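You operate a simulated robot arm through the tools that you are given. There is no shell and no other tool. Be economical: measure what you need, move in short steps, check, and stop when the job is done.

Carry out the task below with a simulated robot arm. There is one attempt and no reset: what you move stays moved.

TASK
Take the pad pack labelled "water" from the filling bench top and put it on the top of the capping table. Take the priming jug from the blue band tray and leave it on the top of the red light drum. Put the white sample jar from the top of the navy light drum on the top of the green gear drum and the yellow sample jar on the top of the red light drum. Fetch the drip cup from the yellow band tray and set it on the drain bench shelf. Take the carton marked "rings" from the top of the blue heavy drum and put it on the top of the green medium drum. The order is free. Set down upright: pad pack, priming jug, sample jar, carton.

Only the result counts: the job must be done as asked and must still hold three seconds after the hand-in. Knocking over, shifting, dropping, spilling or breaking anything else fails it.

THE ROBOT
A 7-joint arm with a two-finger parallel gripper on a trunk, on a base that drives. Base frame: it is fixed to the floor where the robot stands at the start and does not move with it; the origin is under the middle of the robot, x ahead of it, y to its left, z up. Units: cm, rad, N and s.
With the tool pointing down near the work surface it reaches from about 28 to 72 cm from the robot's upright axis, wherever it stands. Its first joint turns from -2.897 to 2.897 rad. Places, roughly: carton [0, -525, 100]; drain bench shelf [470, -680, 40]; drip cup [300, -575, 100]; pad pack [50, 25, 100]; priming jug [175, -725, 100]; sample jar [200, -550, 100]; top of the capping table [330, -270, 90]; top of the green gear drum [260, -610, 90]; top of the green medium drum [20, -590, 90]; top of the red light drum [20, -650, 90]. Payload 1.57 kg.
Tool frame: the origin (TCP) lies between the finger pads and is the grasp point; the fingertips stand 3 cm ahead of it; z points along the fingers, y is the line along which they close. Largest opening 8 cm; finger width 1.7, thickness 1.2; the body of the gripper, 4 by 8.2 cm, starts 8 cm behind the TCP.
Orientation is that of the tool frame in the base frame, as a unit quaternion [w, x, y, z]. With the fingers straight down and closing along the base's y, the tool's x points along the base's -x, its y along +y and its z along -z.

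THE INTERFACE
- The arm moves only by the tool apply_moves. Its argument "series" is a list of rows, each a list of 7 numbers: the shift along the tool's x, y, z in m, then the turn, a rotation vector about the tool's x, y, z in rad, then the gripper command, from -1 (shut) to 1 (fully open), values between in proportion. In form: [[tx, ty, tz, ax, ay, az, jaw], ...]. A call has 1 to 12 rows; each row is the pose to reach, as a shift and turn from the pose commanded when the call began, along the tool's axes at that moment. Each row takes 0.2 s and may step no farther than 5 cm and 0.15 rad from the row before; otherwise, or with a gripper value out of range, the whole call is refused. Where a pose cannot be reached the arm comes as near as it can. A force on the tool above 40 N (or 10 N above the force at the start of the call, whichever is more), or a blocked arm, ends the call early, and 0.2 s more pass. Each finger travels about 7.2 cm/s and halts on what it meets, pressing with about 35 N; the grip force reading is that of the motor and also rises with nothing between the fingers. The clock runs only during rows and for 0.2 s after the last one: add rows that repeat a pose to give the fingers time. The reply holds the time, the measured pose of the TCP, the force on the tool along the base axes, the opening and the grip force, in the units named above and with some noise, with the torque about the TCP (base axes, N m) and any sound that the robot's microphone picked up, and new pictures: "show" is both (left out), scene, wrist or none.
- Cameras (640 x 400 px; columns grow to the right, rows downward): "scene" is now at [-0.24, 14.1, 139.54]; the picture's right is [-0.00, -1.00, 0.00], its down [-0.55, 0.00, -0.83] and it looks along [0.83, -0.00, -0.55] (base axes); focal length 257 px, centre (320, 200). "wrist" rides on the gripper at [7.2, -0.7, -12.2] in the tool frame; the picture's right is [0.09, 1.00, 0.00], its down [-0.84, 0.08, -0.54] and it looks along [-0.54, 0.05, 0.84] (tool axes); focal length 238 px, centre (320, 200). There is no depth. A picture from a camera that has moved, and an enlarged one, comes with that camera's place and axes in the base frame and with its lens.
- slide_trunk(by): slides the trunk up (or, below 0, down) by that many cm; the arm and the scene camera ride with it, the base frame stays. It gives what a move gives, with no picture.
- roll_base(legs): drives the robot by 1 to 6 legs, each [ahead, left, turn to the left] in cm, cm and rad, along the robot's own axes; the way and the turn of a leg run together, so that a leg with both is an arc; at most 150 cm and 3.142 rad a leg. The arm and the cameras ride along, it lands a little off, and it stops where it bumps. It gives what a move gives, and a new picture of the scene camera.
- pan_tilt(pan, tilt): turns the head with the scene camera to pan (to the left, within 1.501 rad either way) and tilt (down, from -0.506 to 1.204), counted from straight ahead of the robot. It gives what a move gives, and a new picture of the scene camera.
- close_up(camera, box): a new picture of the part [left, top, right, bottom] of that camera's present view, enlarged. It takes no simulated time.
- job_done(): hands the job in; it is judged then, once.

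Go step by step. Nothing tells you exact positions but the pictures and the camera data: compare them with the known pose of the tool, close in by small moves and look again before you grip or let go. The budget is 186 turns and 260 pictures, counting those below and the enlarged ones. Unless the task says otherwise, let go and move clear before handing in, and close with one line.

The tools are called after ">>>" as a command line: name --pt "numbers of a row" for each row, then --argument value for the rest, lists and objects as JSON in quotes. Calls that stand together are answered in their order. apply_moves: Moves the arm, as the interface text tells. Its arguments: {"type":"object","properties":{"series":{"type":"array"},"show":{"type":"string","enum":["both","scene","wrist","none"]}},"required":["series"]} The other tools are called the same way: slide_trunk (by) slides the trunk up or down; roll_base (legs) drives the base; pan_tilt (pan, tilt) turns the head that bears the scene camera; close_up (camera, box) takes an enlarged picture of a part of a camera's view; job_done () hands the job in.

At the start:

```text
time_s: 0.0
position: [36.3, 19.44, 110.27]
tool_rot: [0.0, 0.0, 1.0, -0.001]
ft_force: [0.6, 0.0, -0.6]
wrist_torque: [-0.01, -0.01, 0.01]
gripper_width: 8.0
gripper_force: 0.1
trunk travel left (down, up): [-5.0, 6.5]
robot x, y, heading: [0.02, 0.13, 0.001]
head pan, tilt: [0.038, 0.976]
```

scene: 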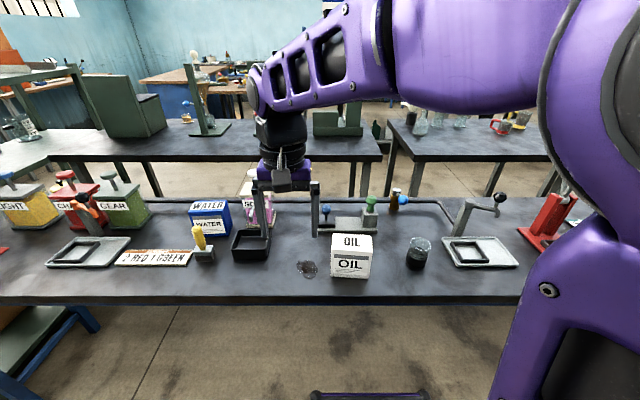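
wrist: 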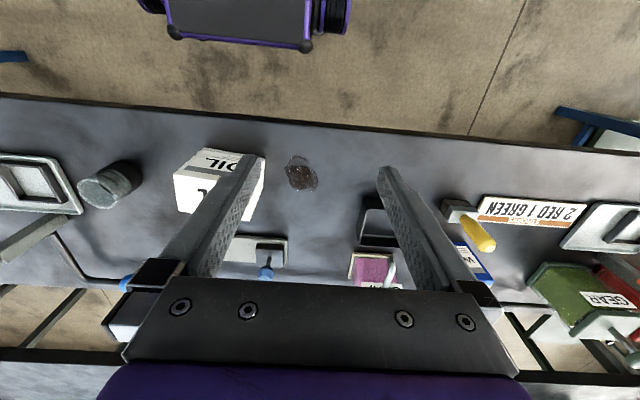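

I see the filling bench with a blue "WATER" pack left of the gripper and an "OIL" pack nearer. I'll zoom in on both views to measure.

>>> close_up --camera "scene" --box '[140, 160, 400, 320]'

>>> pan_tilt --pan 0.5 --tilt 0.8

```text
2.46 times, centred on (270, 240) of scene
camera zoom: at [-0.24, 14.1, 139.54], right [0.0, -1.0, 0.0], down [-0.55, 0.0, -0.83], along [0.83, 0.0, -0.55], focal length 633 px, centre (443, 102)
```

zoom: 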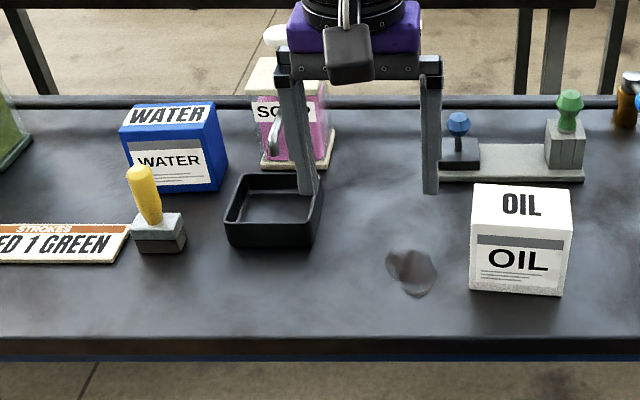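

```text
time_s: 0.9
position: [36.29, 19.51, 110.14]
tool_rot: [-0.003, 0.0, 1.0, 0.0]
ft_force: [-0.4, 0.1, -0.7]
wrist_torque: [-0.02, 0.02, -0.01]
gripper_width: 8.01
gripper_force: 0.0
trunk travel left (down, up): [-5.0, 6.5]
robot x, y, heading: [-0.25, 0.3, 0.001]
head pan, tilt: [0.499, 0.799]
camera scene: at [-0.34, 14.09, 139.23], right [0.0, -1.0, 0.0], down [-0.58, 0.0, -0.81], along [0.81, 0.0, -0.58], focal length 257 px, centre (320, 200)
```

scene: 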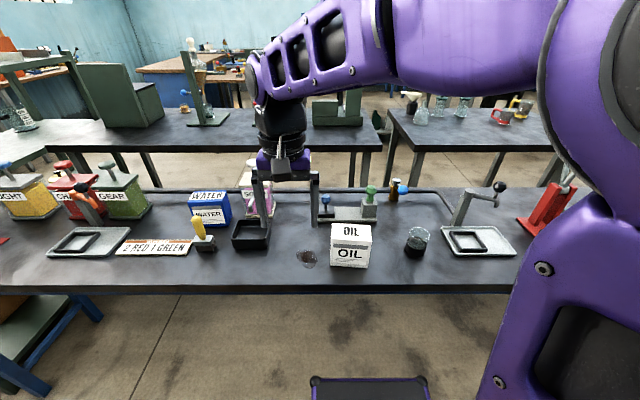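

The head reads pan 0.5, but the camera axes and view have hardly changed. I'll turn the head again to see whether the camera follows.

>>> pan_tilt --pan 0.6 --tilt 0.7

```text
time_s: 1.6
position: [36.36, 19.71, 110.18]
tool_rot: [-0.003, 0.0, 1.0, -0.001]
ft_force: [-0.3, 0.1, 0.4]
wrist_torque: [0.0, 0.03, 0.01]
gripper_width: 7.97
gripper_force: 0.0
trunk travel left (down, up): [-5.0, 6.5]
robot x, y, heading: [-0.07, 0.1, -0.002]
head pan, tilt: [0.6, 0.7]
camera scene: at [-0.34, 14.09, 139.23], right [0.0, -1.0, 0.0], down [-0.58, 0.0, -0.81], along [0.81, 0.0, -0.58], focal length 257 px, centre (320, 200)
```

scene: 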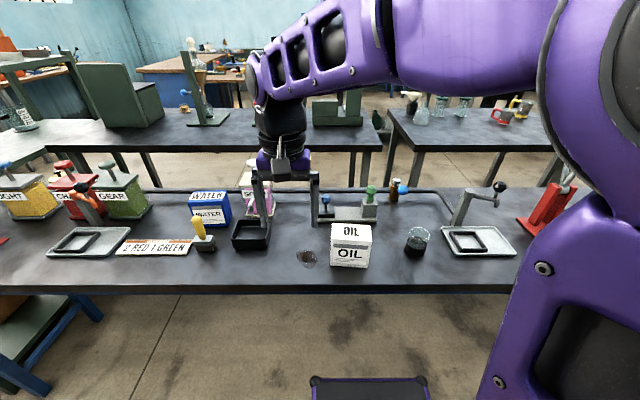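

The picture is identical again, so the head reports turning but the camera doesn't. One test in the other direction will settle it.

>>> pan_tilt --pan -0.8 --tilt 0.3

```text
time_s: 3.1
position: [36.3, 19.5, 110.23]
tool_rot: [0.0, 0.0, 1.0, 0.0]
ft_force: [0.2, 0.5, 0.4]
wrist_torque: [0.01, 0.03, 0.0]
gripper_width: 7.99
gripper_force: 0.2
trunk travel left (down, up): [-5.0, 6.5]
robot x, y, heading: [0.12, 0.37, -0.003]
head pan, tilt: [-0.799, 0.3]
camera scene: at [-2.61, 7.42, 142.15], right [-0.72, -0.7, 0.0], down [-0.21, 0.21, -0.96], along [0.67, -0.68, -0.3], focal length 257 px, centre (320, 200)
```

scene: 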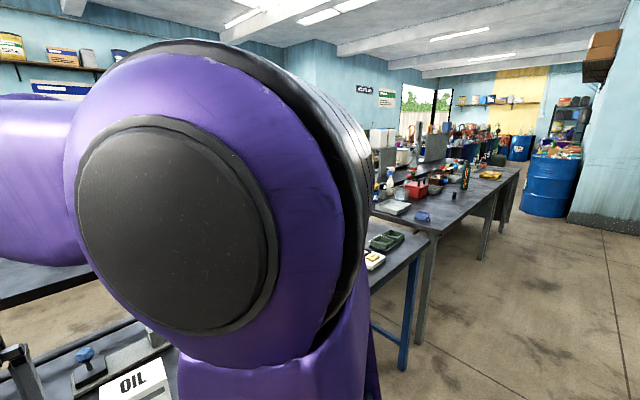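

The camera followed this time: axes match pan -0.8, tilt 0.3. I'll go back towards the left to see whether positive pan works now.

>>> pan_tilt --pan 0.5 --tilt 0.6

```text
time_s: 4.6
position: [36.38, 19.48, 110.13]
tool_rot: [-0.004, 0.0, 1.0, 0.0]
ft_force: [-0.6, 0.1, 0.0]
wrist_torque: [0.03, 0.01, 0.02]
gripper_width: 8.0
gripper_force: 0.0
trunk travel left (down, up): [-5.0, 6.5]
robot x, y, heading: [0.11, -0.31, 0.002]
head pan, tilt: [0.499, 0.6]
camera scene: at [-0.04, 14.72, 140.34], right [0.07, -1.0, 0.0], down [-0.48, -0.03, -0.88], along [0.88, 0.06, -0.48], focal length 257 px, centre (320, 200)
```

scene: 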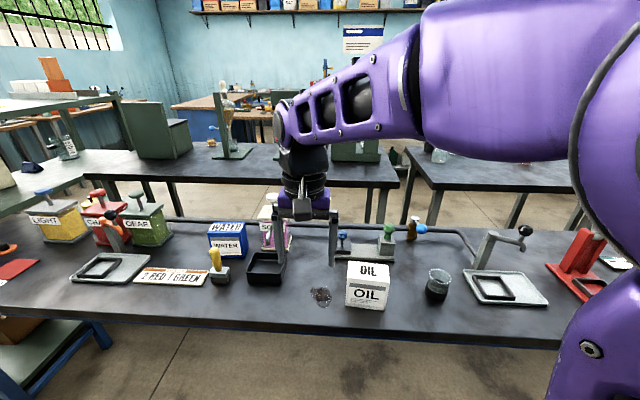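

The camera does move at times, and the camera data match the picture, so I'll rely on that. The bench top comes out at z≈86. Next I'll zoom on the water pack.

>>> close_up --camera "scene" --box '[180, 200, 300, 290]'

>>> close_up --camera "wrist" --box '[320, 180, 520, 300]'

```text
4.44 times, centred on (240, 245) of scene
camera zoom: at [-0.04, 14.72, 140.34], right [0.07, -1.0, 0.0], down [-0.48, -0.03, -0.88], along [0.88, 0.06, -0.48], focal length 1144 px, centre (676, 0)
```

zoom: 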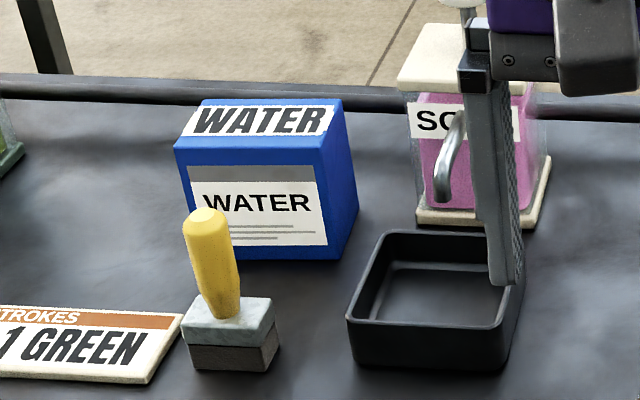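

```text
3.20 times, centred on (420, 240) of wrist
camera zoom: at [29.2, 18.87, 122.16], right [-0.09, 1.0, 0.0], down [0.84, 0.08, 0.54], along [0.53, 0.05, -0.84], focal length 763 px, centre (0, 72)
```

zoom: 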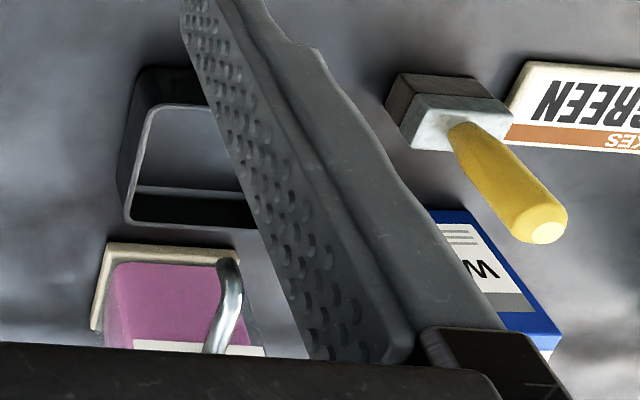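

The water pack is about 5.7 × 9.4 × 10.5 cm, centred near (61.8, 47.1), top at z≈96.5 and yawed about +0.12. That is just out of reach, so I'll roll 30 cm left and look again.

>>> roll_base --legs '[[0, 30, 0]]'

```text
time_s: 8.0
position: [36.22, 49.39, 110.07]
tool_rot: [-0.003, -0.001, 1.0, 0.0]
ft_force: [-0.5, -0.2, 0.2]
wrist_torque: [-0.04, -0.04, 0.01]
gripper_width: 8.01
gripper_force: 0.0
trunk travel left (down, up): [-5.0, 6.5]
robot x, y, heading: [-0.09, 30.03, 0.002]
head pan, tilt: [0.499, 0.6]
camera scene: at [-0.11, 44.52, 140.25], right [0.06, -1.0, 0.0], down [-0.48, -0.03, -0.87], along [0.87, 0.06, -0.49], focal length 257 px, centre (320, 200)
```

scene: 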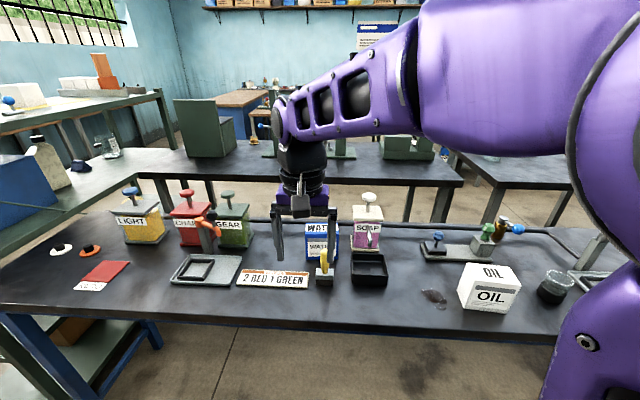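

Now I'll carry the open gripper above the pack at current height while turning it so the fingers close along the pack's thin side.

>>> apply_moves --pt "-0.026 -0.002 0 0 0 0.145 1" --pt "-0.051 -0.005 0 0 0 0.29 1" --pt "-0.077 -0.007 0 0 0 0.435 1" --pt "-0.102 -0.009 0 0 0 0.58 1" --pt "-0.128 -0.0115 0 0 0 0.725 1" --pt "-0.154 -0.014 0 0 0 0.87 1" --pt "-0.179 -0.016 0 0 0 1.015 1" --pt "-0.205 -0.0185 0 0 0 1.16 1" --pt "-0.23 -0.021 0 0 0 1.305 1" --pt "-0.256 -0.023 0 0 0 1.45 1" --pt "-0.256 -0.023 0 0 0 1.45 1"

```text
time_s: 10.4
position: [62.01, 47.19, 110.01]
tool_rot: [-0.002, 0.663, 0.749, -0.003]
ft_force: [-0.4, -0.2, -0.7]
wrist_torque: [-0.02, 0.01, 0.01]
gripper_width: 8.01
gripper_force: 0.0
trunk travel left (down, up): [-5.0, 6.5]
robot x, y, heading: [-0.23, 29.73, 0.006]
head pan, tilt: [0.499, 0.6]
camera scene: at [-1.41, 48.19, 139.41], right [0.48, -0.88, 0.0], down [-0.5, -0.27, -0.82], along [0.72, 0.4, -0.57], focal length 257 px, centre (320, 200)
camera wrist: at [60.46, 54.26, 121.95], right [0.98, 0.21, -0.01], down [0.18, -0.82, 0.54], along [0.11, -0.53, -0.84], focal length 238 px, centre (320, 200)
```

scene: 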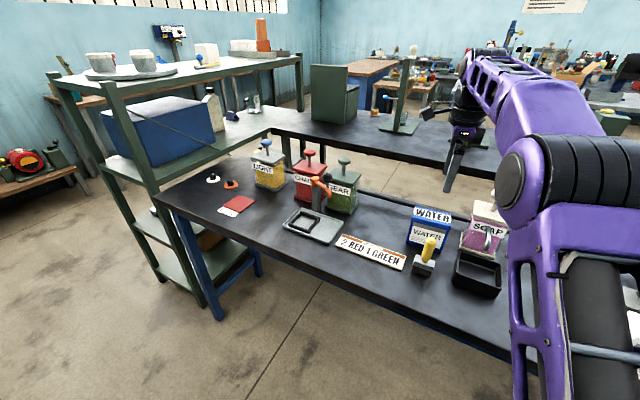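
wrist: 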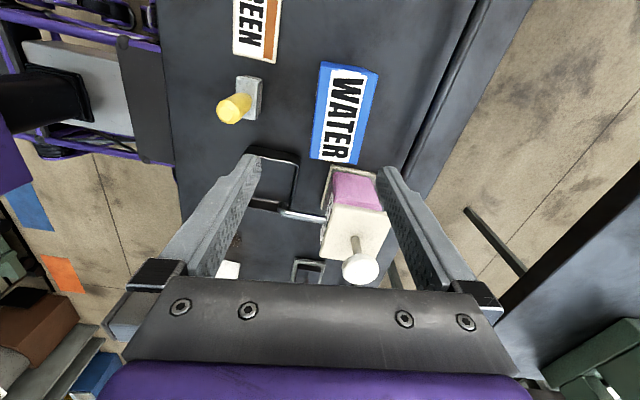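

The wrist view puts the pack top centre at about (63.9, 48.5), yaw ≈0.065. I'll shift over it, lower part way and check again.

>>> apply_moves --pt "0.0106 0.0205 0 0 0 0.055 1" --pt "0.0106 0.0205 0.035 0 0 0.055 1" --pt "0.0106 0.0205 0.065 0 0 0.055 1" --pt "0.0106 0.0205 0.065 0 0 0.055 1"

>>> close_up --camera "scene" --box '[360, 130, 520, 300]'

```text
time_s: 11.4
position: [63.73, 48.38, 103.44]
tool_rot: [-0.002, 0.684, 0.73, -0.003]
ft_force: [0.5, 1.1, 0.6]
wrist_torque: [0.03, -0.02, 0.0]
gripper_width: 7.99
gripper_force: 0.1
trunk travel left (down, up): [-5.0, 6.5]
robot x, y, heading: [-0.07, 30.3, 0.001]
head pan, tilt: [0.499, 0.6]
camera scene: at [-1.42, 48.19, 139.41], right [0.48, -0.88, 0.0], down [-0.5, -0.27, -0.83], along [0.72, 0.4, -0.56], focal length 257 px, centre (320, 200)
camera wrist: at [62.67, 55.65, 115.43], right [0.99, 0.16, -0.01], down [0.14, -0.83, 0.54], along [0.08, -0.53, -0.84], focal length 238 px, centre (320, 200)
```

scene: 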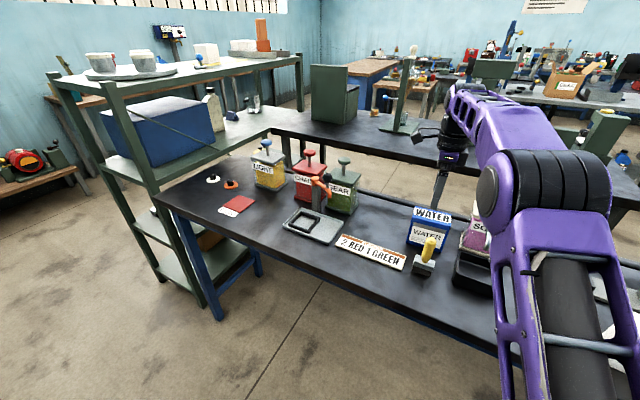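
wrist: 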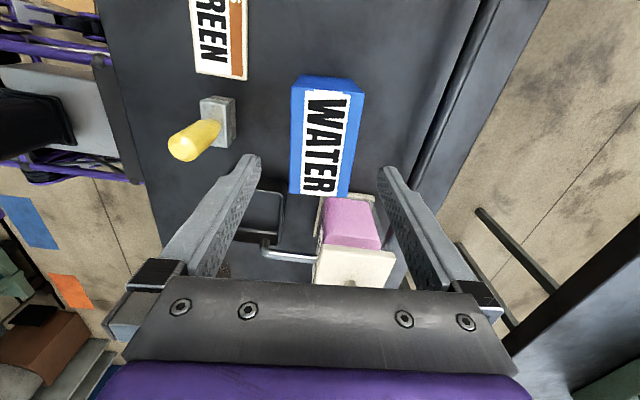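

```text
2.35 times, centred on (440, 215) of scene
camera zoom: at [-1.42, 48.19, 139.41], right [0.48, -0.88, 0.0], down [-0.5, -0.27, -0.83], along [0.72, 0.4, -0.56], focal length 606 px, centre (38, 165)
```

zoom: 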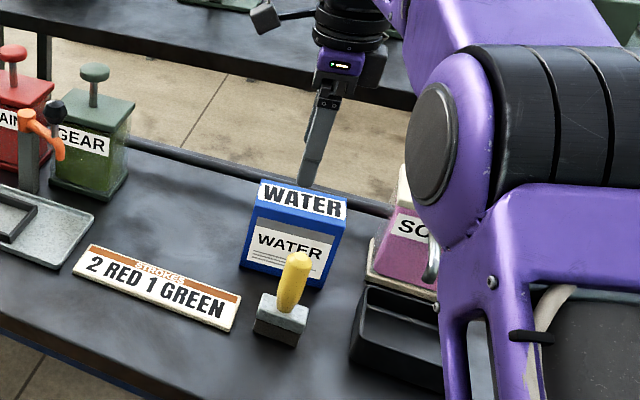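

The pack centre reads (63.9, 48.6) against the tool at (63.7, 48.4), so it's well aligned. I'll descend to z≈93, close and lift slightly.

>>> apply_moves --pt "0.002 0.002 0.04 0 0 -0.015 1" --pt "0.002 0.002 0.08 0 0 -0.015 1" --pt "0.002 0.002 0.105 0 0 -0.015 1" --pt "0.002 0.002 0.105 0 0 -0.015 1" --show "wrist"

```text
time_s: 12.4
position: [63.93, 48.6, 92.79]
tool_rot: [-0.003, 0.678, 0.735, -0.003]
ft_force: [0.0, -0.7, 0.2]
wrist_torque: [-0.02, 0.02, -0.04]
gripper_width: 8.01
gripper_force: 0.1
trunk travel left (down, up): [-5.0, 6.5]
robot x, y, heading: [0.07, 29.77, 0.002]
head pan, tilt: [0.499, 0.6]
camera wrist: at [62.71, 55.78, 104.85], right [0.98, 0.17, -0.01], down [0.15, -0.83, 0.54], along [0.09, -0.53, -0.84], focal length 238 px, centre (320, 200)
```

wrist: 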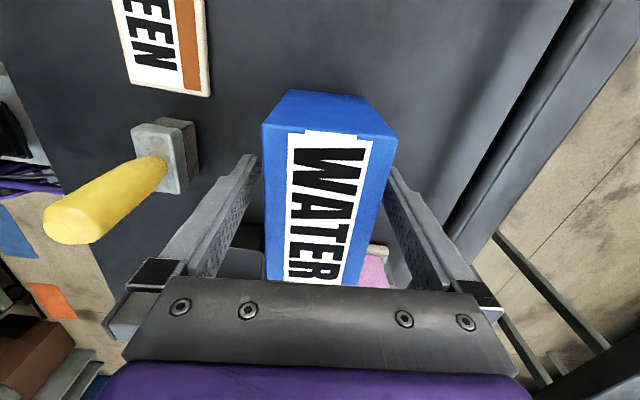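

The pack sits between the fingers, so I'll close and lift.

>>> apply_moves --pt "0 0 0 0 0 0 -1" --pt "0 0 0 0 0 0 -1" --pt "0 0 0 0 0 0 -1" --pt "0 0 -0.04 0 0 0 -1" --pt "0 0 -0.08 0 0 0 -1" --pt "0 0 -0.12 0 0 0 -1" --pt "0 0 -0.16 0 0 0 -1" --pt "0 0 -0.2 0 0 0 -1" --show "wrist"

```text
time_s: 14.2
position: [63.02, 48.41, 112.36]
tool_rot: [-0.002, 0.677, 0.736, -0.002]
ft_force: [1.1, -0.7, -3.2]
wrist_torque: [0.01, -0.02, -0.01]
gripper_width: 5.99
gripper_force: 35.4
out of reach, approached as far as the arm can: row 8
trunk travel left (down, up): [-5.0, 6.5]
robot x, y, heading: [0.48, 29.6, 0.001]
head pan, tilt: [0.499, 0.6]
camera wrist: at [61.71, 55.49, 124.42], right [0.98, 0.17, -0.01], down [0.15, -0.83, 0.54], along [0.09, -0.53, -0.84], focal length 238 px, centre (320, 200)
```

wrist: 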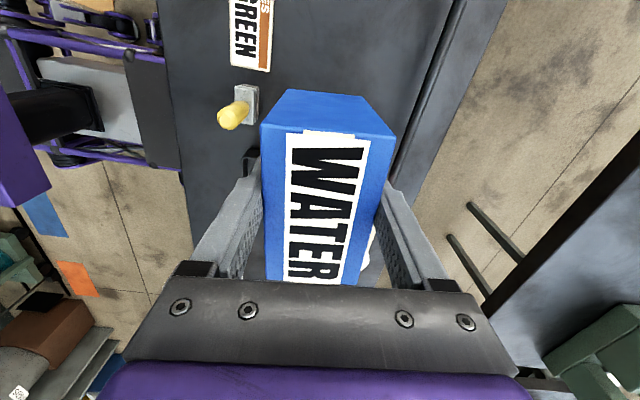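

Pack is held (5.99 cm, about 0.3 kg). I'll pull the arm in above the bench, then look around for the route to the capping table.

>>> apply_moves --pt "-0.013 -0.047 0 0 0 0 -1" --pt "-0.026 -0.094 0 0 0 0 -1" --pt "-0.04 -0.141 -0.01 0 0 0 -1" --pt "-0.053 -0.188 -0.02 0 0 0 -1" --pt "-0.066 -0.235 -0.03 0 0 0 -1" --pt "-0.08 -0.282 -0.04 0 0 0 -1" --pt "-0.093 -0.329 -0.05 0 0 0 -1" --pt "-0.093 -0.329 -0.05 0 0 0 -1" --show "none"

>>> pan_tilt --pan -0.7 --tilt 0.25

>>> pan_tilt --pan -1.5 --tilt 0.25

```text
time_s: 16.0
position: [30.84, 36.52, 117.54]
tool_rot: [-0.002, 0.674, 0.738, -0.002]
ft_force: [-0.9, -1.5, -2.6]
wrist_torque: [0.01, 0.01, 0.0]
gripper_width: 5.95
gripper_force: 35.0
trunk travel left (down, up): [-5.0, 6.5]
robot x, y, heading: [0.11, 29.45, 0.007]
head pan, tilt: [0.499, 0.6]
```

```text
time_s: 17.4
position: [31.08, 36.27, 117.64]
tool_rot: [-0.002, 0.678, 0.735, -0.002]
ft_force: [-0.3, 0.7, -2.5]
wrist_torque: [0.02, 0.0, 0.02]
gripper_width: 5.98
gripper_force: 35.2
trunk travel left (down, up): [-5.0, 6.5]
robot x, y, heading: [0.06, 29.63, 0.0]
head pan, tilt: [-0.7, 0.25]
camera scene: at [-2.16, 37.76, 142.53], right [-0.66, -0.75, 0.0], down [-0.19, 0.17, -0.97], along [0.72, -0.64, -0.26], focal length 257 px, centre (320, 200)
```

scene: 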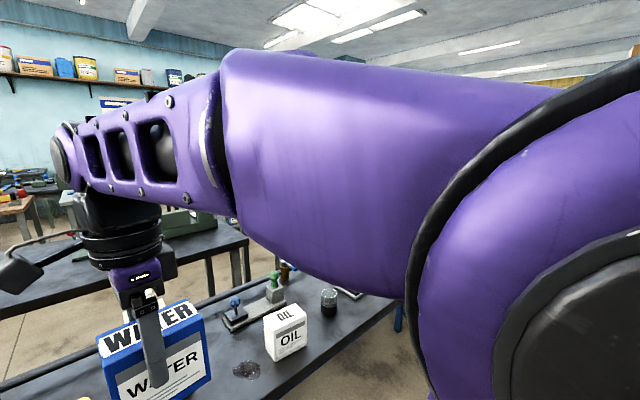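

```text
time_s: 18.6
position: [30.94, 36.35, 117.48]
tool_rot: [-0.002, 0.678, 0.735, -0.003]
ft_force: [0.1, -0.4, -2.9]
wrist_torque: [-0.02, -0.01, -0.04]
gripper_width: 5.98
gripper_force: 34.9
trunk travel left (down, up): [-5.0, 6.5]
robot x, y, heading: [0.18, 29.74, -0.0]
head pan, tilt: [-1.499, 0.25]
camera scene: at [-8.47, 34.63, 142.63], right [-1.0, -0.07, 0.0], down [-0.02, 0.25, -0.97], along [0.07, -0.97, -0.25], focal length 257 px, centre (320, 200)
```

scene: 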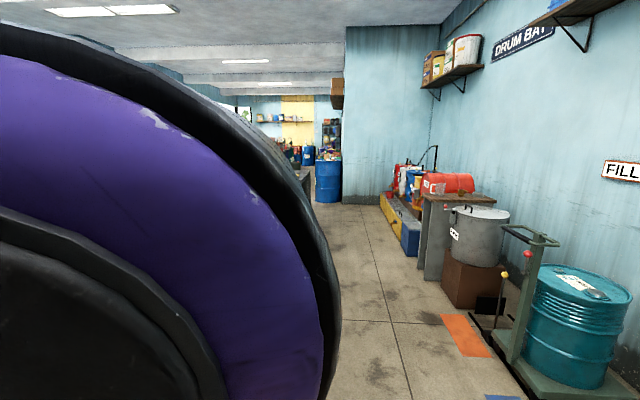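

The shoulder blocks the right-hand view, but there is a free aisle towards -y. I'll back off 25 cm, turn right to face -y and look.

>>> roll_base --legs '[[-28, 0, 0], [0, 0, -1.571]]'

>>> pan_tilt --pan 0.5 --tilt 0.25

>>> pan_tilt --pan -0.3 --tilt 0.3

```text
time_s: 24.5
position: [-22.21, -1.23, 117.63]
tool_rot: [-0.004, 0.999, 0.036, 0.0]
ft_force: [1.2, 0.4, -2.7]
wrist_torque: [0.0, 0.0, -0.02]
gripper_width: 5.96
gripper_force: 35.1
trunk travel left (down, up): [-5.0, 6.5]
robot x, y, heading: [-28.24, 29.35, -1.579]
head pan, tilt: [-1.499, 0.25]
camera scene: at [-23.7, 38.2, 142.63], right [-0.06, 1.0, 0.0], down [0.25, 0.02, -0.97], along [-0.97, -0.06, -0.25], focal length 257 px, centre (320, 200)
```

scene: 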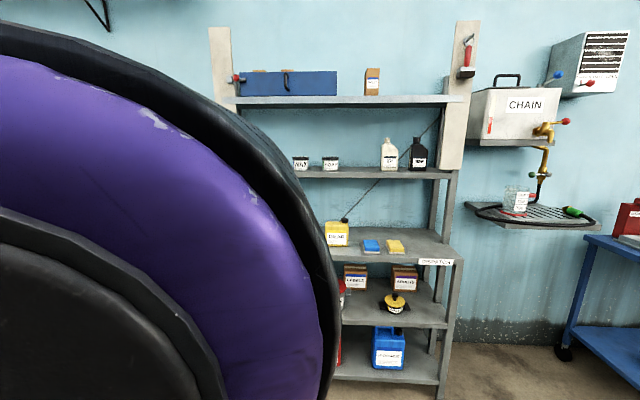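

```text
time_s: 26.4
position: [-22.2, -1.31, 117.5]
tool_rot: [-0.004, 0.999, 0.036, 0.0]
ft_force: [-0.4, 0.0, -2.2]
wrist_torque: [0.04, -0.03, 0.02]
gripper_width: 5.96
gripper_force: 35.0
trunk travel left (down, up): [-5.0, 6.5]
robot x, y, heading: [-28.06, 29.77, -1.579]
head pan, tilt: [0.499, 0.25]
camera scene: at [-20.53, 31.76, 142.68], right [-0.75, 0.66, 0.0], down [0.16, 0.18, -0.97], along [-0.64, -0.73, -0.24], focal length 257 px, centre (320, 200)
```

scene: 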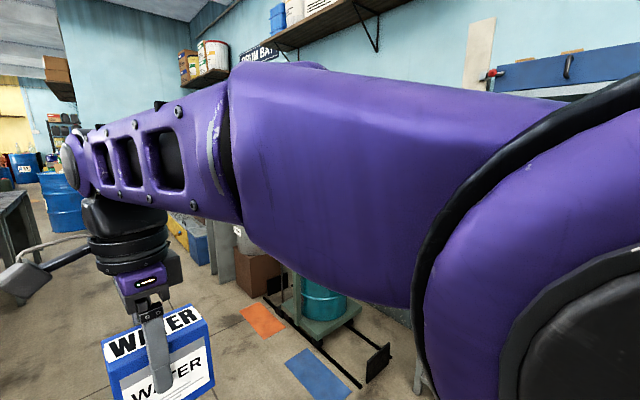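

```text
time_s: 27.6
position: [-22.27, -1.34, 117.5]
tool_rot: [-0.004, 0.999, 0.034, 0.0]
ft_force: [0.2, 0.1, -1.3]
wrist_torque: [-0.01, -0.04, 0.01]
gripper_width: 5.98
gripper_force: 34.7
trunk travel left (down, up): [-5.0, 6.5]
robot x, y, heading: [-28.11, 29.66, -1.583]
head pan, tilt: [-0.3, 0.3]
camera scene: at [-20.56, 31.78, 142.65], right [-0.75, 0.66, 0.0], down [0.16, 0.18, -0.97], along [-0.64, -0.73, -0.24], focal length 257 px, centre (320, 200)
```

scene: 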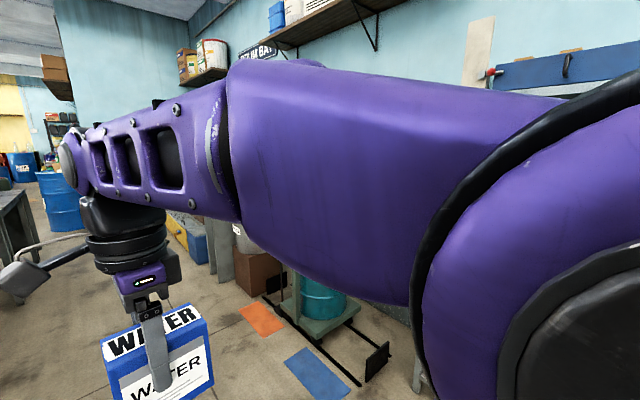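

The head can't turn left past the folded forearm even though its readout says otherwise. I'll swing the arm to the right front so the head can look ahead and left.

>>> apply_moves --pt "-0.041 0.005 0 0 0 0.13 -1" --pt "-0.082 0.005 0 0 0 0.26 -1" --pt "-0.1225 -0.001 0 0 0 0.39 -1" --pt "-0.162 -0.011 0 0 0 0.52 -1" --pt "-0.2 -0.027 0 0 0 0.65 -1" --pt "-0.2355 -0.048 0 0 0 0.78 -1" --pt "-0.268 -0.073 0 0 0 0.91 -1" --pt "-0.297 -0.102 0 0 0 1.04 -1" --show "none"

>>> pan_tilt --pan 0.4 --tilt 0.3

```text
time_s: 29.4
position: [-52.51, 6.61, 117.34]
tool_rot: [-0.01, 0.885, -0.465, -0.001]
ft_force: [0.4, 0.0, -2.4]
wrist_torque: [0.02, -0.01, -0.04]
gripper_width: 5.96
gripper_force: 34.5
trunk travel left (down, up): [-5.0, 6.5]
robot x, y, heading: [-28.24, 29.84, -1.581]
head pan, tilt: [-0.3, 0.3]
```

```text
time_s: 30.4
position: [-52.65, 6.71, 117.35]
tool_rot: [-0.008, 0.885, -0.466, -0.001]
ft_force: [0.1, -0.2, -2.5]
wrist_torque: [0.0, 0.0, 0.03]
gripper_width: 5.97
gripper_force: 35.0
trunk travel left (down, up): [-5.0, 6.5]
robot x, y, heading: [-28.27, 29.82, -1.575]
head pan, tilt: [0.4, 0.3]
camera scene: at [-19.48, 30.96, 142.27], right [-0.84, 0.55, 0.0], down [0.16, 0.24, -0.96], along [-0.52, -0.8, -0.28], focal length 257 px, centre (320, 200)
```

scene: 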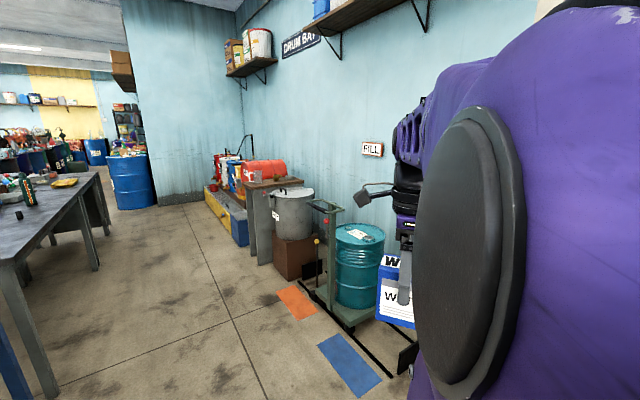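

The head moved only part of the way. I'll command it again to see whether it is lagging or blocked.

>>> pan_tilt --pan 0.6 --tilt 0.3

```text
time_s: 31.1
position: [-52.67, 6.75, 117.44]
tool_rot: [-0.006, 0.885, -0.466, -0.002]
ft_force: [0.7, -0.3, -2.7]
wrist_torque: [0.01, -0.03, -0.03]
gripper_width: 5.96
gripper_force: 34.7
trunk travel left (down, up): [-5.0, 6.5]
robot x, y, heading: [-28.34, 30.01, -1.582]
head pan, tilt: [0.6, 0.3]
camera scene: at [-19.53, 30.99, 142.26], right [-0.83, 0.55, 0.0], down [0.16, 0.24, -0.96], along [-0.53, -0.8, -0.29], focal length 257 px, centre (320, 200)
```

scene: 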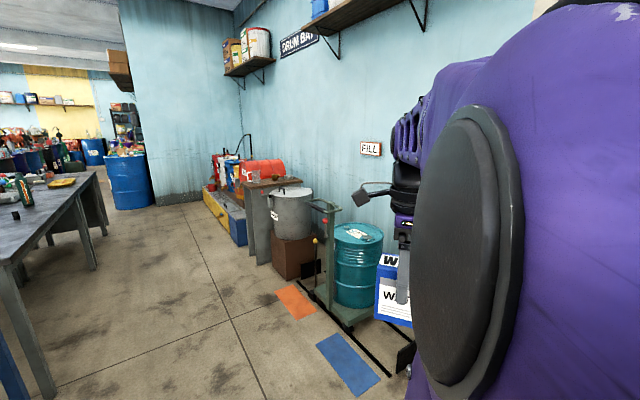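

Something in the arm's folded posture blocks the head; when the arm was extended it was free. I'll stretch the arm out over the empty aisle and look again.

>>> apply_moves --pt "0.04 0.02 0.01 0 0 0 -1" --pt "0.08 0.04 0.02 0 0 0 -1" --pt "0.12 0.06 0.03 0 0 0 -1" --pt "0.16 0.08 0.04 0 0 0 -1" --pt "0.2 0.1 0.05 0 0 0 -1" --pt "0.24 0.12 0.06 0 0 0 -1" --pt "0.28 0.14 0.07 0 0 0 -1" --pt "0.32 0.16 0.07 0 0 0 -1" --pt "0.346 0.18 0.07 0 0 0 -1" --show "scene"

>>> pan_tilt --pan 0.8 --tilt 0.3

```text
time_s: 33.1
position: [-47.77, -31.95, 110.17]
tool_rot: [-0.003, 0.885, -0.466, -0.002]
ft_force: [-0.2, 0.0, -2.2]
wrist_torque: [-0.01, -0.03, 0.01]
gripper_width: 5.96
gripper_force: 35.3
trunk travel left (down, up): [-5.0, 6.5]
robot x, y, heading: [-28.13, 29.91, -1.58]
head pan, tilt: [0.6, 0.3]
camera scene: at [-9.18, 31.02, 142.16], right [-0.83, -0.56, 0.0], down [-0.16, 0.25, -0.96], along [0.53, -0.79, -0.3], focal length 257 px, centre (320, 200)
```

scene: 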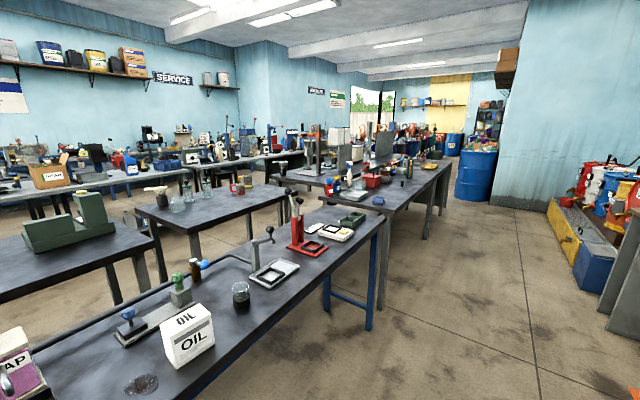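

```text
time_s: 33.9
position: [-47.74, -31.92, 110.21]
tool_rot: [-0.003, 0.885, -0.465, -0.001]
ft_force: [0.5, 0.9, -1.9]
wrist_torque: [0.0, 0.01, -0.04]
gripper_width: 5.95
gripper_force: 34.7
trunk travel left (down, up): [-5.0, 6.5]
robot x, y, heading: [-28.48, 29.81, -1.577]
head pan, tilt: [0.799, 0.3]
camera scene: at [-7.76, 32.2, 142.16], right [-0.7, -0.71, 0.0], down [-0.21, 0.21, -0.96], along [0.68, -0.67, -0.3], focal length 257 px, centre (320, 200)
```

scene: 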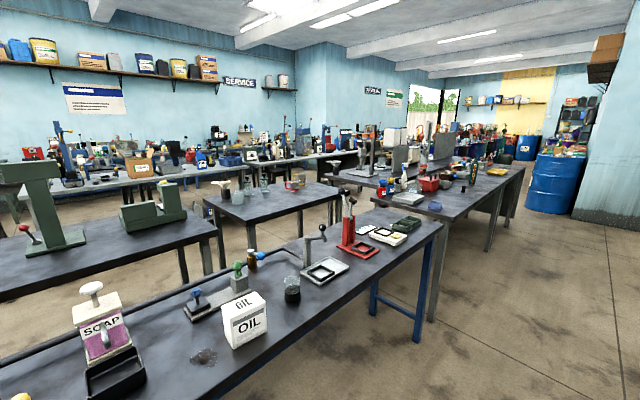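

Now the view is open. By projection, the capping table should lie near pixel (307,152) in this view, so I'll zoom there.

>>> close_up --camera "scene" --box '[200, 100, 400, 225]'

>>> close_up --camera "scene" --box '[340, 80, 640, 270]'

```text
3.20 times, centred on (300, 162) of scene
camera zoom: at [-7.76, 32.2, 142.16], right [-0.7, -0.71, 0.0], down [-0.21, 0.21, -0.96], along [0.68, -0.67, -0.3], focal length 823 px, centre (384, 320)
```

zoom: 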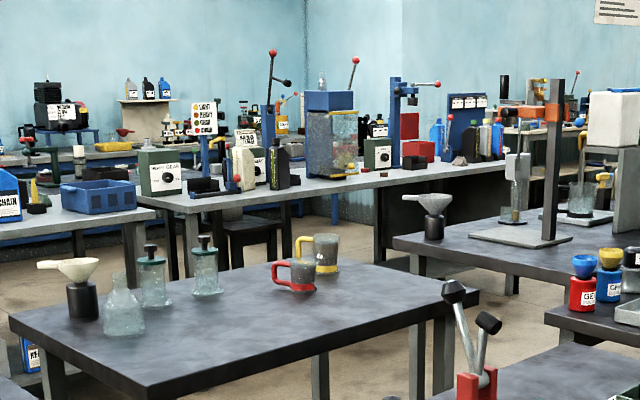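

```text
2.11 times, centred on (490, 175) of scene
camera zoom: at [-7.76, 32.2, 142.16], right [-0.7, -0.71, 0.0], down [-0.21, 0.21, -0.96], along [0.68, -0.67, -0.3], focal length 542 px, centre (-38, 253)
```

zoom: 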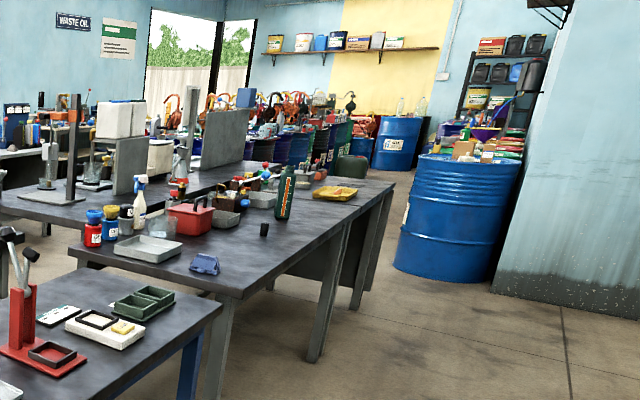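

Map so far: aisle at x≈-28; table L spans x 38–99, y -120 to -361; the capping table's front edge is x≈280, y -134 to -364. The blue drum ahead is near (0,-525). I'll drive down the aisle to y≈-360.

>>> roll_base --legs '[[150, 0, 0], [150, 0, 0], [90, 0, 0]]'

>>> pan_tilt --pan 1.3 --tilt 0.3

>>> pan_tilt --pan 0.3 --tilt 0.3

```text
time_s: 52.7
position: [-48.75, -421.76, 110.29]
tool_rot: [-0.003, 0.887, -0.462, -0.002]
ft_force: [-0.3, -0.2, -1.9]
wrist_torque: [-0.01, -0.01, -0.03]
gripper_width: 5.97
gripper_force: 35.1
trunk travel left (down, up): [-5.0, 6.5]
robot x, y, heading: [-29.56, -360.28, -1.571]
head pan, tilt: [0.799, 0.3]
camera scene: at [-9.2, -357.46, 142.16], right [-0.7, -0.71, 0.0], down [-0.21, 0.21, -0.96], along [0.68, -0.67, -0.3], focal length 257 px, centre (320, 200)
```

scene: 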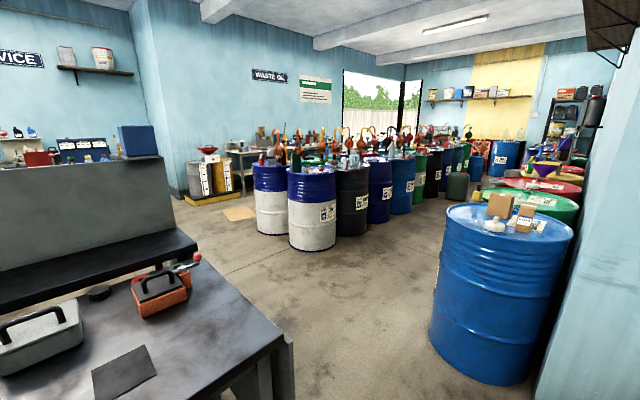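

```text
time_s: 53.6
position: [-48.81, -421.84, 110.16]
tool_rot: [-0.004, 0.886, -0.463, -0.001]
ft_force: [-0.3, 0.0, -2.7]
wrist_torque: [-0.03, -0.03, -0.02]
gripper_width: 5.97
gripper_force: 35.0
trunk travel left (down, up): [-5.0, 6.5]
robot x, y, heading: [-30.02, -359.87, -1.576]
head pan, tilt: [1.3, 0.3]
camera scene: at [-6.89, -353.46, 142.16], right [-0.27, -0.96, 0.0], down [-0.28, 0.08, -0.96], along [0.92, -0.26, -0.3], focal length 257 px, centre (320, 200)
```

scene: 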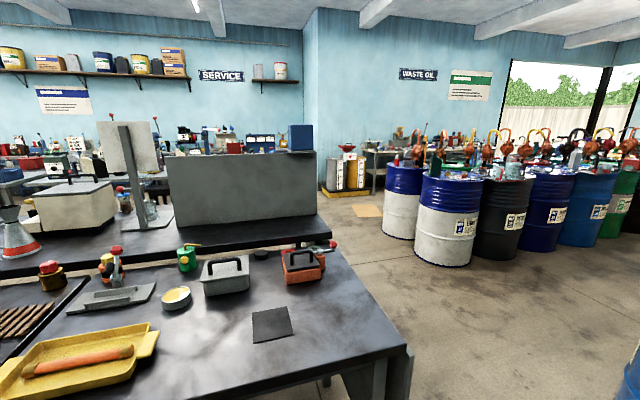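

```text
time_s: 54.9
position: [-48.8, -421.84, 110.19]
tool_rot: [-0.003, 0.886, -0.463, -0.002]
ft_force: [0.8, -0.5, -2.2]
wrist_torque: [-0.03, -0.01, -0.01]
gripper_width: 5.99
gripper_force: 35.0
trunk travel left (down, up): [-5.0, 6.5]
robot x, y, heading: [-29.87, -359.87, -1.578]
head pan, tilt: [0.3, 0.3]
camera scene: at [-13.14, -359.86, 142.16], right [-0.96, -0.29, 0.0], down [-0.09, 0.28, -0.96], along [0.28, -0.91, -0.3], focal length 257 px, centre (320, 200)
```

scene: 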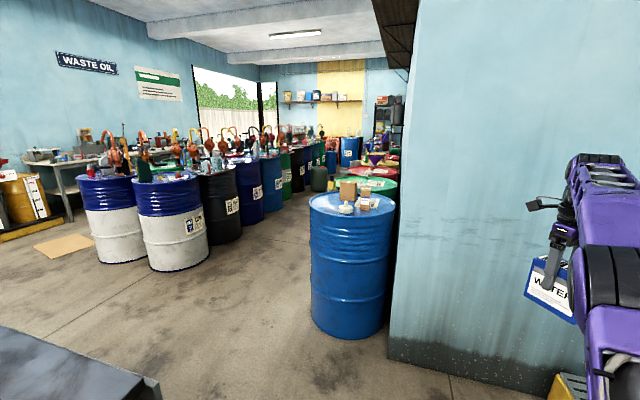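

The way is clear: the island of tables ends at y≈-392 and the drums start at y≈-520, leaving a passage at y≈-440. I'll pull the arm in a bit, then drive ahead and strafe to the corridor in front of the capping table.

>>> apply_moves --pt "-0.02 -0.04 -0.006 0 0 0 -1" --pt "-0.04 -0.08 -0.012 0 0 0 -1" --pt "-0.06 -0.12 -0.018 0 0 0 -1" --pt "-0.08 -0.16 -0.024 0 0 0 -1" --pt "-0.101 -0.201 -0.03 0 0 0 -1" --show "none"

>>> roll_base --legs '[[35, 0, 0], [47, 50, 0], [0, 100, 0]]'

>>> pan_tilt --pan 1.5 --tilt 0.3

```text
time_s: 56.1
position: [-38.06, -402.04, 113.39]
tool_rot: [-0.002, 0.887, -0.463, -0.001]
ft_force: [-0.1, -0.9, -2.6]
wrist_torque: [0.02, -0.05, 0.02]
gripper_width: 5.99
gripper_force: 35.2
trunk travel left (down, up): [-5.0, 6.5]
robot x, y, heading: [-29.69, -360.06, -1.578]
head pan, tilt: [0.3, 0.3]
```

```text
time_s: 72.8
position: [111.75, -484.56, 113.26]
tool_rot: [-0.003, 0.886, -0.464, -0.001]
ft_force: [0.2, 0.5, -2.0]
wrist_torque: [0.0, 0.02, -0.01]
gripper_width: 5.99
gripper_force: 35.1
trunk travel left (down, up): [-5.0, 6.5]
robot x, y, heading: [120.11, -442.39, -1.571]
head pan, tilt: [0.3, 0.3]
camera scene: at [136.75, -442.46, 142.16], right [-0.96, -0.29, 0.0], down [-0.09, 0.28, -0.96], along [0.28, -0.91, -0.3], focal length 257 px, centre (320, 200)
```

scene: 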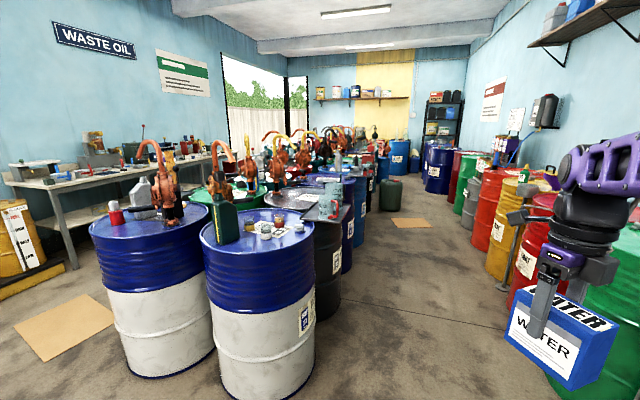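

```text
time_s: 74.2
position: [111.74, -484.72, 113.13]
tool_rot: [-0.005, 0.886, -0.464, -0.004]
ft_force: [0.0, 0.4, -2.0]
wrist_torque: [-0.02, -0.02, 0.02]
gripper_width: 5.97
gripper_force: 34.9
trunk travel left (down, up): [-5.0, 6.5]
robot x, y, heading: [120.26, -442.69, -1.576]
head pan, tilt: [1.499, 0.3]
camera scene: at [137.32, -442.27, 142.14], right [-0.94, -0.35, 0.0], down [-0.1, 0.28, -0.95], along [0.34, -0.89, -0.3], focal length 257 px, centre (320, 200)
```

scene: 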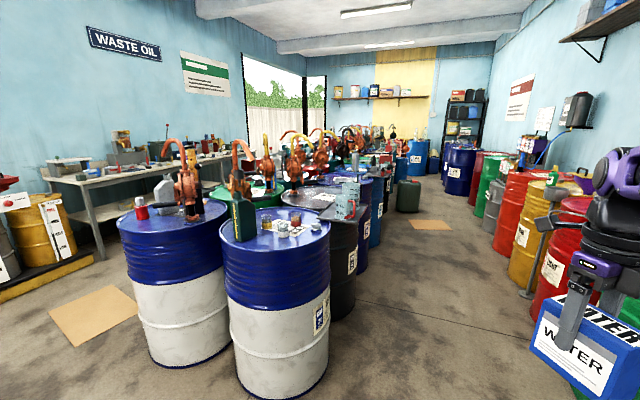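

The navy drum with the jars is right ahead at about (202,-551). Continuing left to x≈228, then turning to face +x toward the capping table.

>>> roll_base --legs '[[0, 108, 0], [0, 0, 1.571]]'

>>> pan_tilt --pan 0.3 --tilt 0.4

```text
time_s: 88.8
position: [270.31, -450.95, 113.1]
tool_rot: [-0.001, 0.955, 0.297, -0.007]
ft_force: [-0.2, 1.0, -1.8]
wrist_torque: [0.03, -0.01, -0.01]
gripper_width: 5.99
gripper_force: 34.8
trunk travel left (down, up): [-5.0, 6.5]
robot x, y, heading: [228.56, -442.59, -0.006]
head pan, tilt: [1.499, 0.3]
camera scene: at [227.92, -424.98, 142.17], right [0.36, -0.93, 0.0], down [-0.27, -0.1, -0.96], along [0.89, 0.34, -0.29], focal length 257 px, centre (320, 200)
```

scene: 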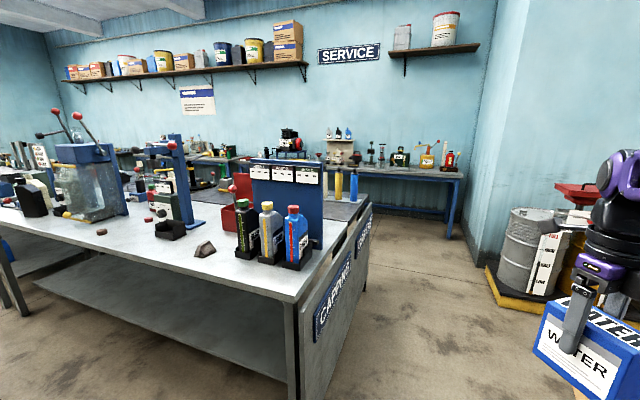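

```text
time_s: 90.2
position: [270.24, -451.06, 113.04]
tool_rot: [-0.002, 0.955, 0.297, -0.006]
ft_force: [-0.6, -0.4, -3.0]
wrist_torque: [-0.01, -0.03, -0.01]
gripper_width: 5.97
gripper_force: 34.7
trunk travel left (down, up): [-5.0, 6.5]
robot x, y, heading: [228.34, -442.48, -0.001]
head pan, tilt: [0.3, 0.4]
camera scene: at [228.06, -425.63, 141.24], right [0.29, -0.96, 0.0], down [-0.37, -0.11, -0.92], along [0.88, 0.27, -0.39], focal length 257 px, centre (320, 200)
```

scene: 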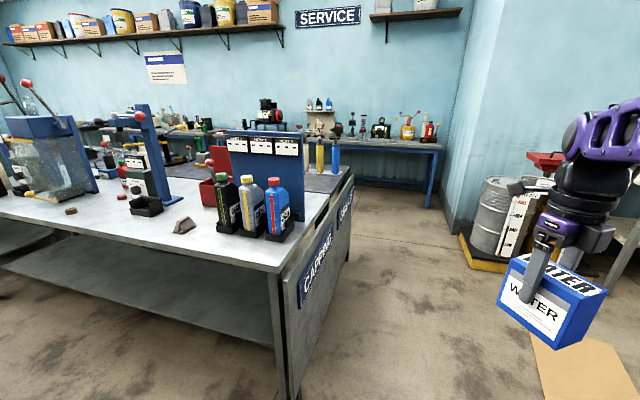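

The table is clearly labelled CAPPING: front edge at x≈292, end at y≈-396. There's free surface near (301,-312). I'll strafe in front of it.

>>> roll_base --legs '[[0, 128, 0], [14, 0, 0]]'

>>> pan_tilt --pan 0.1 --tilt 0.6

>>> close_up --camera "wrist" --box '[0, 0, 640, 400]'

```text
time_s: 103.6
position: [284.14, -322.1, 113.04]
tool_rot: [-0.001, 0.952, 0.306, -0.007]
ft_force: [-0.7, -0.4, -2.7]
wrist_torque: [0.01, -0.02, -0.02]
gripper_width: 5.97
gripper_force: 35.0
trunk travel left (down, up): [-5.0, 6.5]
robot x, y, heading: [241.86, -314.49, 0.01]
head pan, tilt: [0.3, 0.4]
camera scene: at [241.51, -297.44, 141.23], right [0.3, -0.95, 0.0], down [-0.37, -0.12, -0.92], along [0.88, 0.28, -0.39], focal length 257 px, centre (320, 200)
```

scene: 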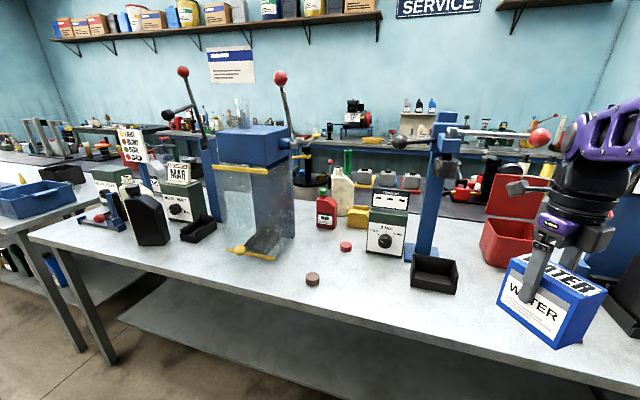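

```text
time_s: 104.3
position: [284.13, -322.04, 113.06]
tool_rot: [-0.001, 0.952, 0.306, -0.007]
ft_force: [0.5, -0.7, -2.6]
wrist_torque: [-0.02, -0.02, 0.05]
gripper_width: 5.98
gripper_force: 35.0
trunk travel left (down, up): [-5.0, 6.5]
robot x, y, heading: [242.15, -314.36, 0.013]
head pan, tilt: [0.099, 0.6]
camera scene: at [241.49, -299.29, 139.41], right [0.11, -0.99, 0.0], down [-0.56, -0.06, -0.83], along [0.82, 0.09, -0.56], focal length 257 px, centre (320, 200)
```

scene: 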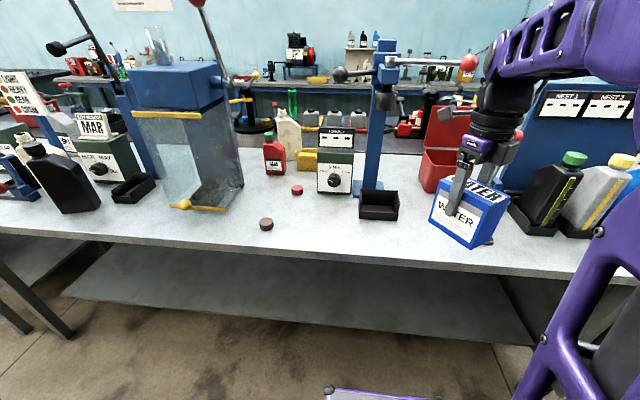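

```text
1.00 times, centred on (320, 200) of wrist (not enlarged: the box is as wide or as high as the picture)
camera zoom: at [289.79, -317.32, 125.0], right [0.65, -0.76, -0.01], down [-0.63, -0.55, 0.55], along [-0.42, -0.36, -0.83], focal length 238 px, centre (320, 200)
```

zoom: 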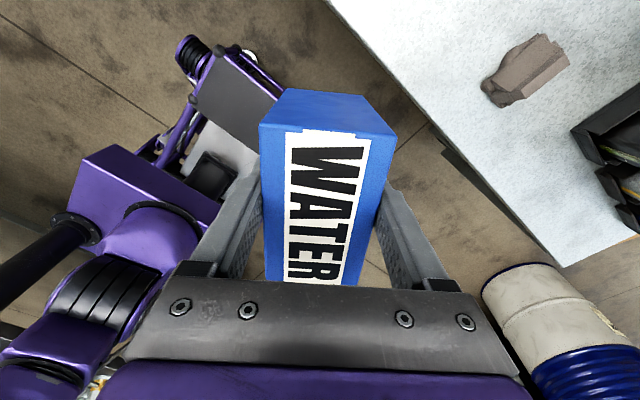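

I'll place the pack near (302,-291), between the brown cap and the dark tray, turning it so its long side runs along y. First I'll move above that spot.

>>> apply_moves --pt "0.041 -0.0185 0 0 0 -0.119 -1" --pt "0.082 -0.037 0 0 0 -0.237 -1" --pt "0.123 -0.0555 0 0 0 -0.356 -1" --pt "0.164 -0.074 0 0 0 -0.475 -1" --pt "0.204 -0.0925 0 0 0 -0.593 -1" --pt "0.245 -0.111 0 0 0 -0.712 -1" --pt "0.286 -0.13 0 0 0 -0.83 -1" --pt "0.327 -0.148 0 0 0 -0.949 -1" --pt "0.327 -0.148 0.03 0 0 -0.949 -1" --pt "0.327 -0.148 0.06 0 0 -0.949 -1"

```text
time_s: 106.5
position: [301.98, -290.86, 106.84]
tool_rot: [-0.005, 0.707, 0.707, -0.004]
ft_force: [-0.1, -0.4, -2.3]
wrist_torque: [-0.02, -0.03, -0.03]
gripper_width: 5.96
gripper_force: 34.9
trunk travel left (down, up): [-5.0, 6.5]
robot x, y, heading: [241.88, -313.98, 0.018]
head pan, tilt: [0.099, 0.6]
camera scene: at [241.48, -299.3, 139.41], right [0.11, -0.99, 0.0], down [-0.56, -0.06, -0.83], along [0.82, 0.09, -0.56], focal length 257 px, centre (320, 200)
camera wrist: at [301.52, -283.76, 118.81], right [1.0, 0.09, -0.01], down [0.09, -0.84, 0.54], along [0.04, -0.54, -0.84], focal length 238 px, centre (320, 200)
```

scene: 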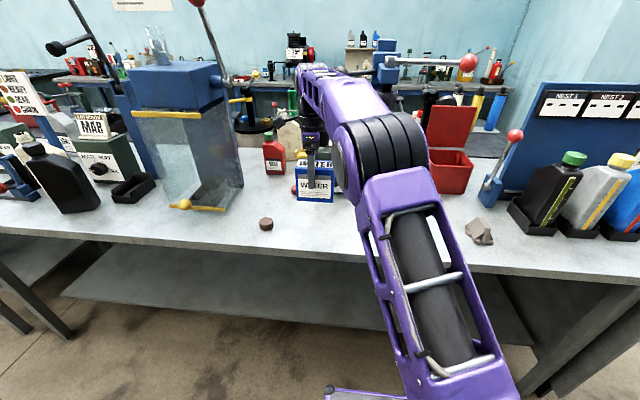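
wrist: 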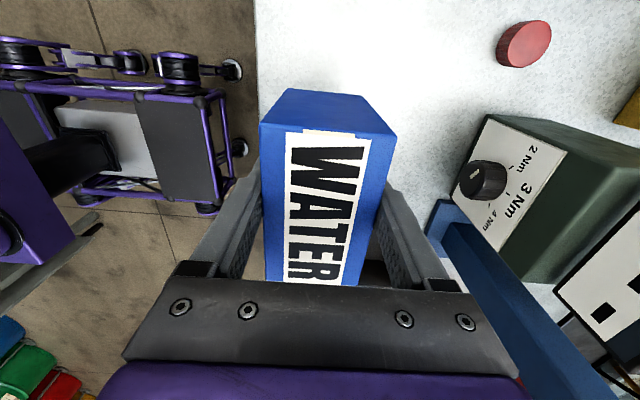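

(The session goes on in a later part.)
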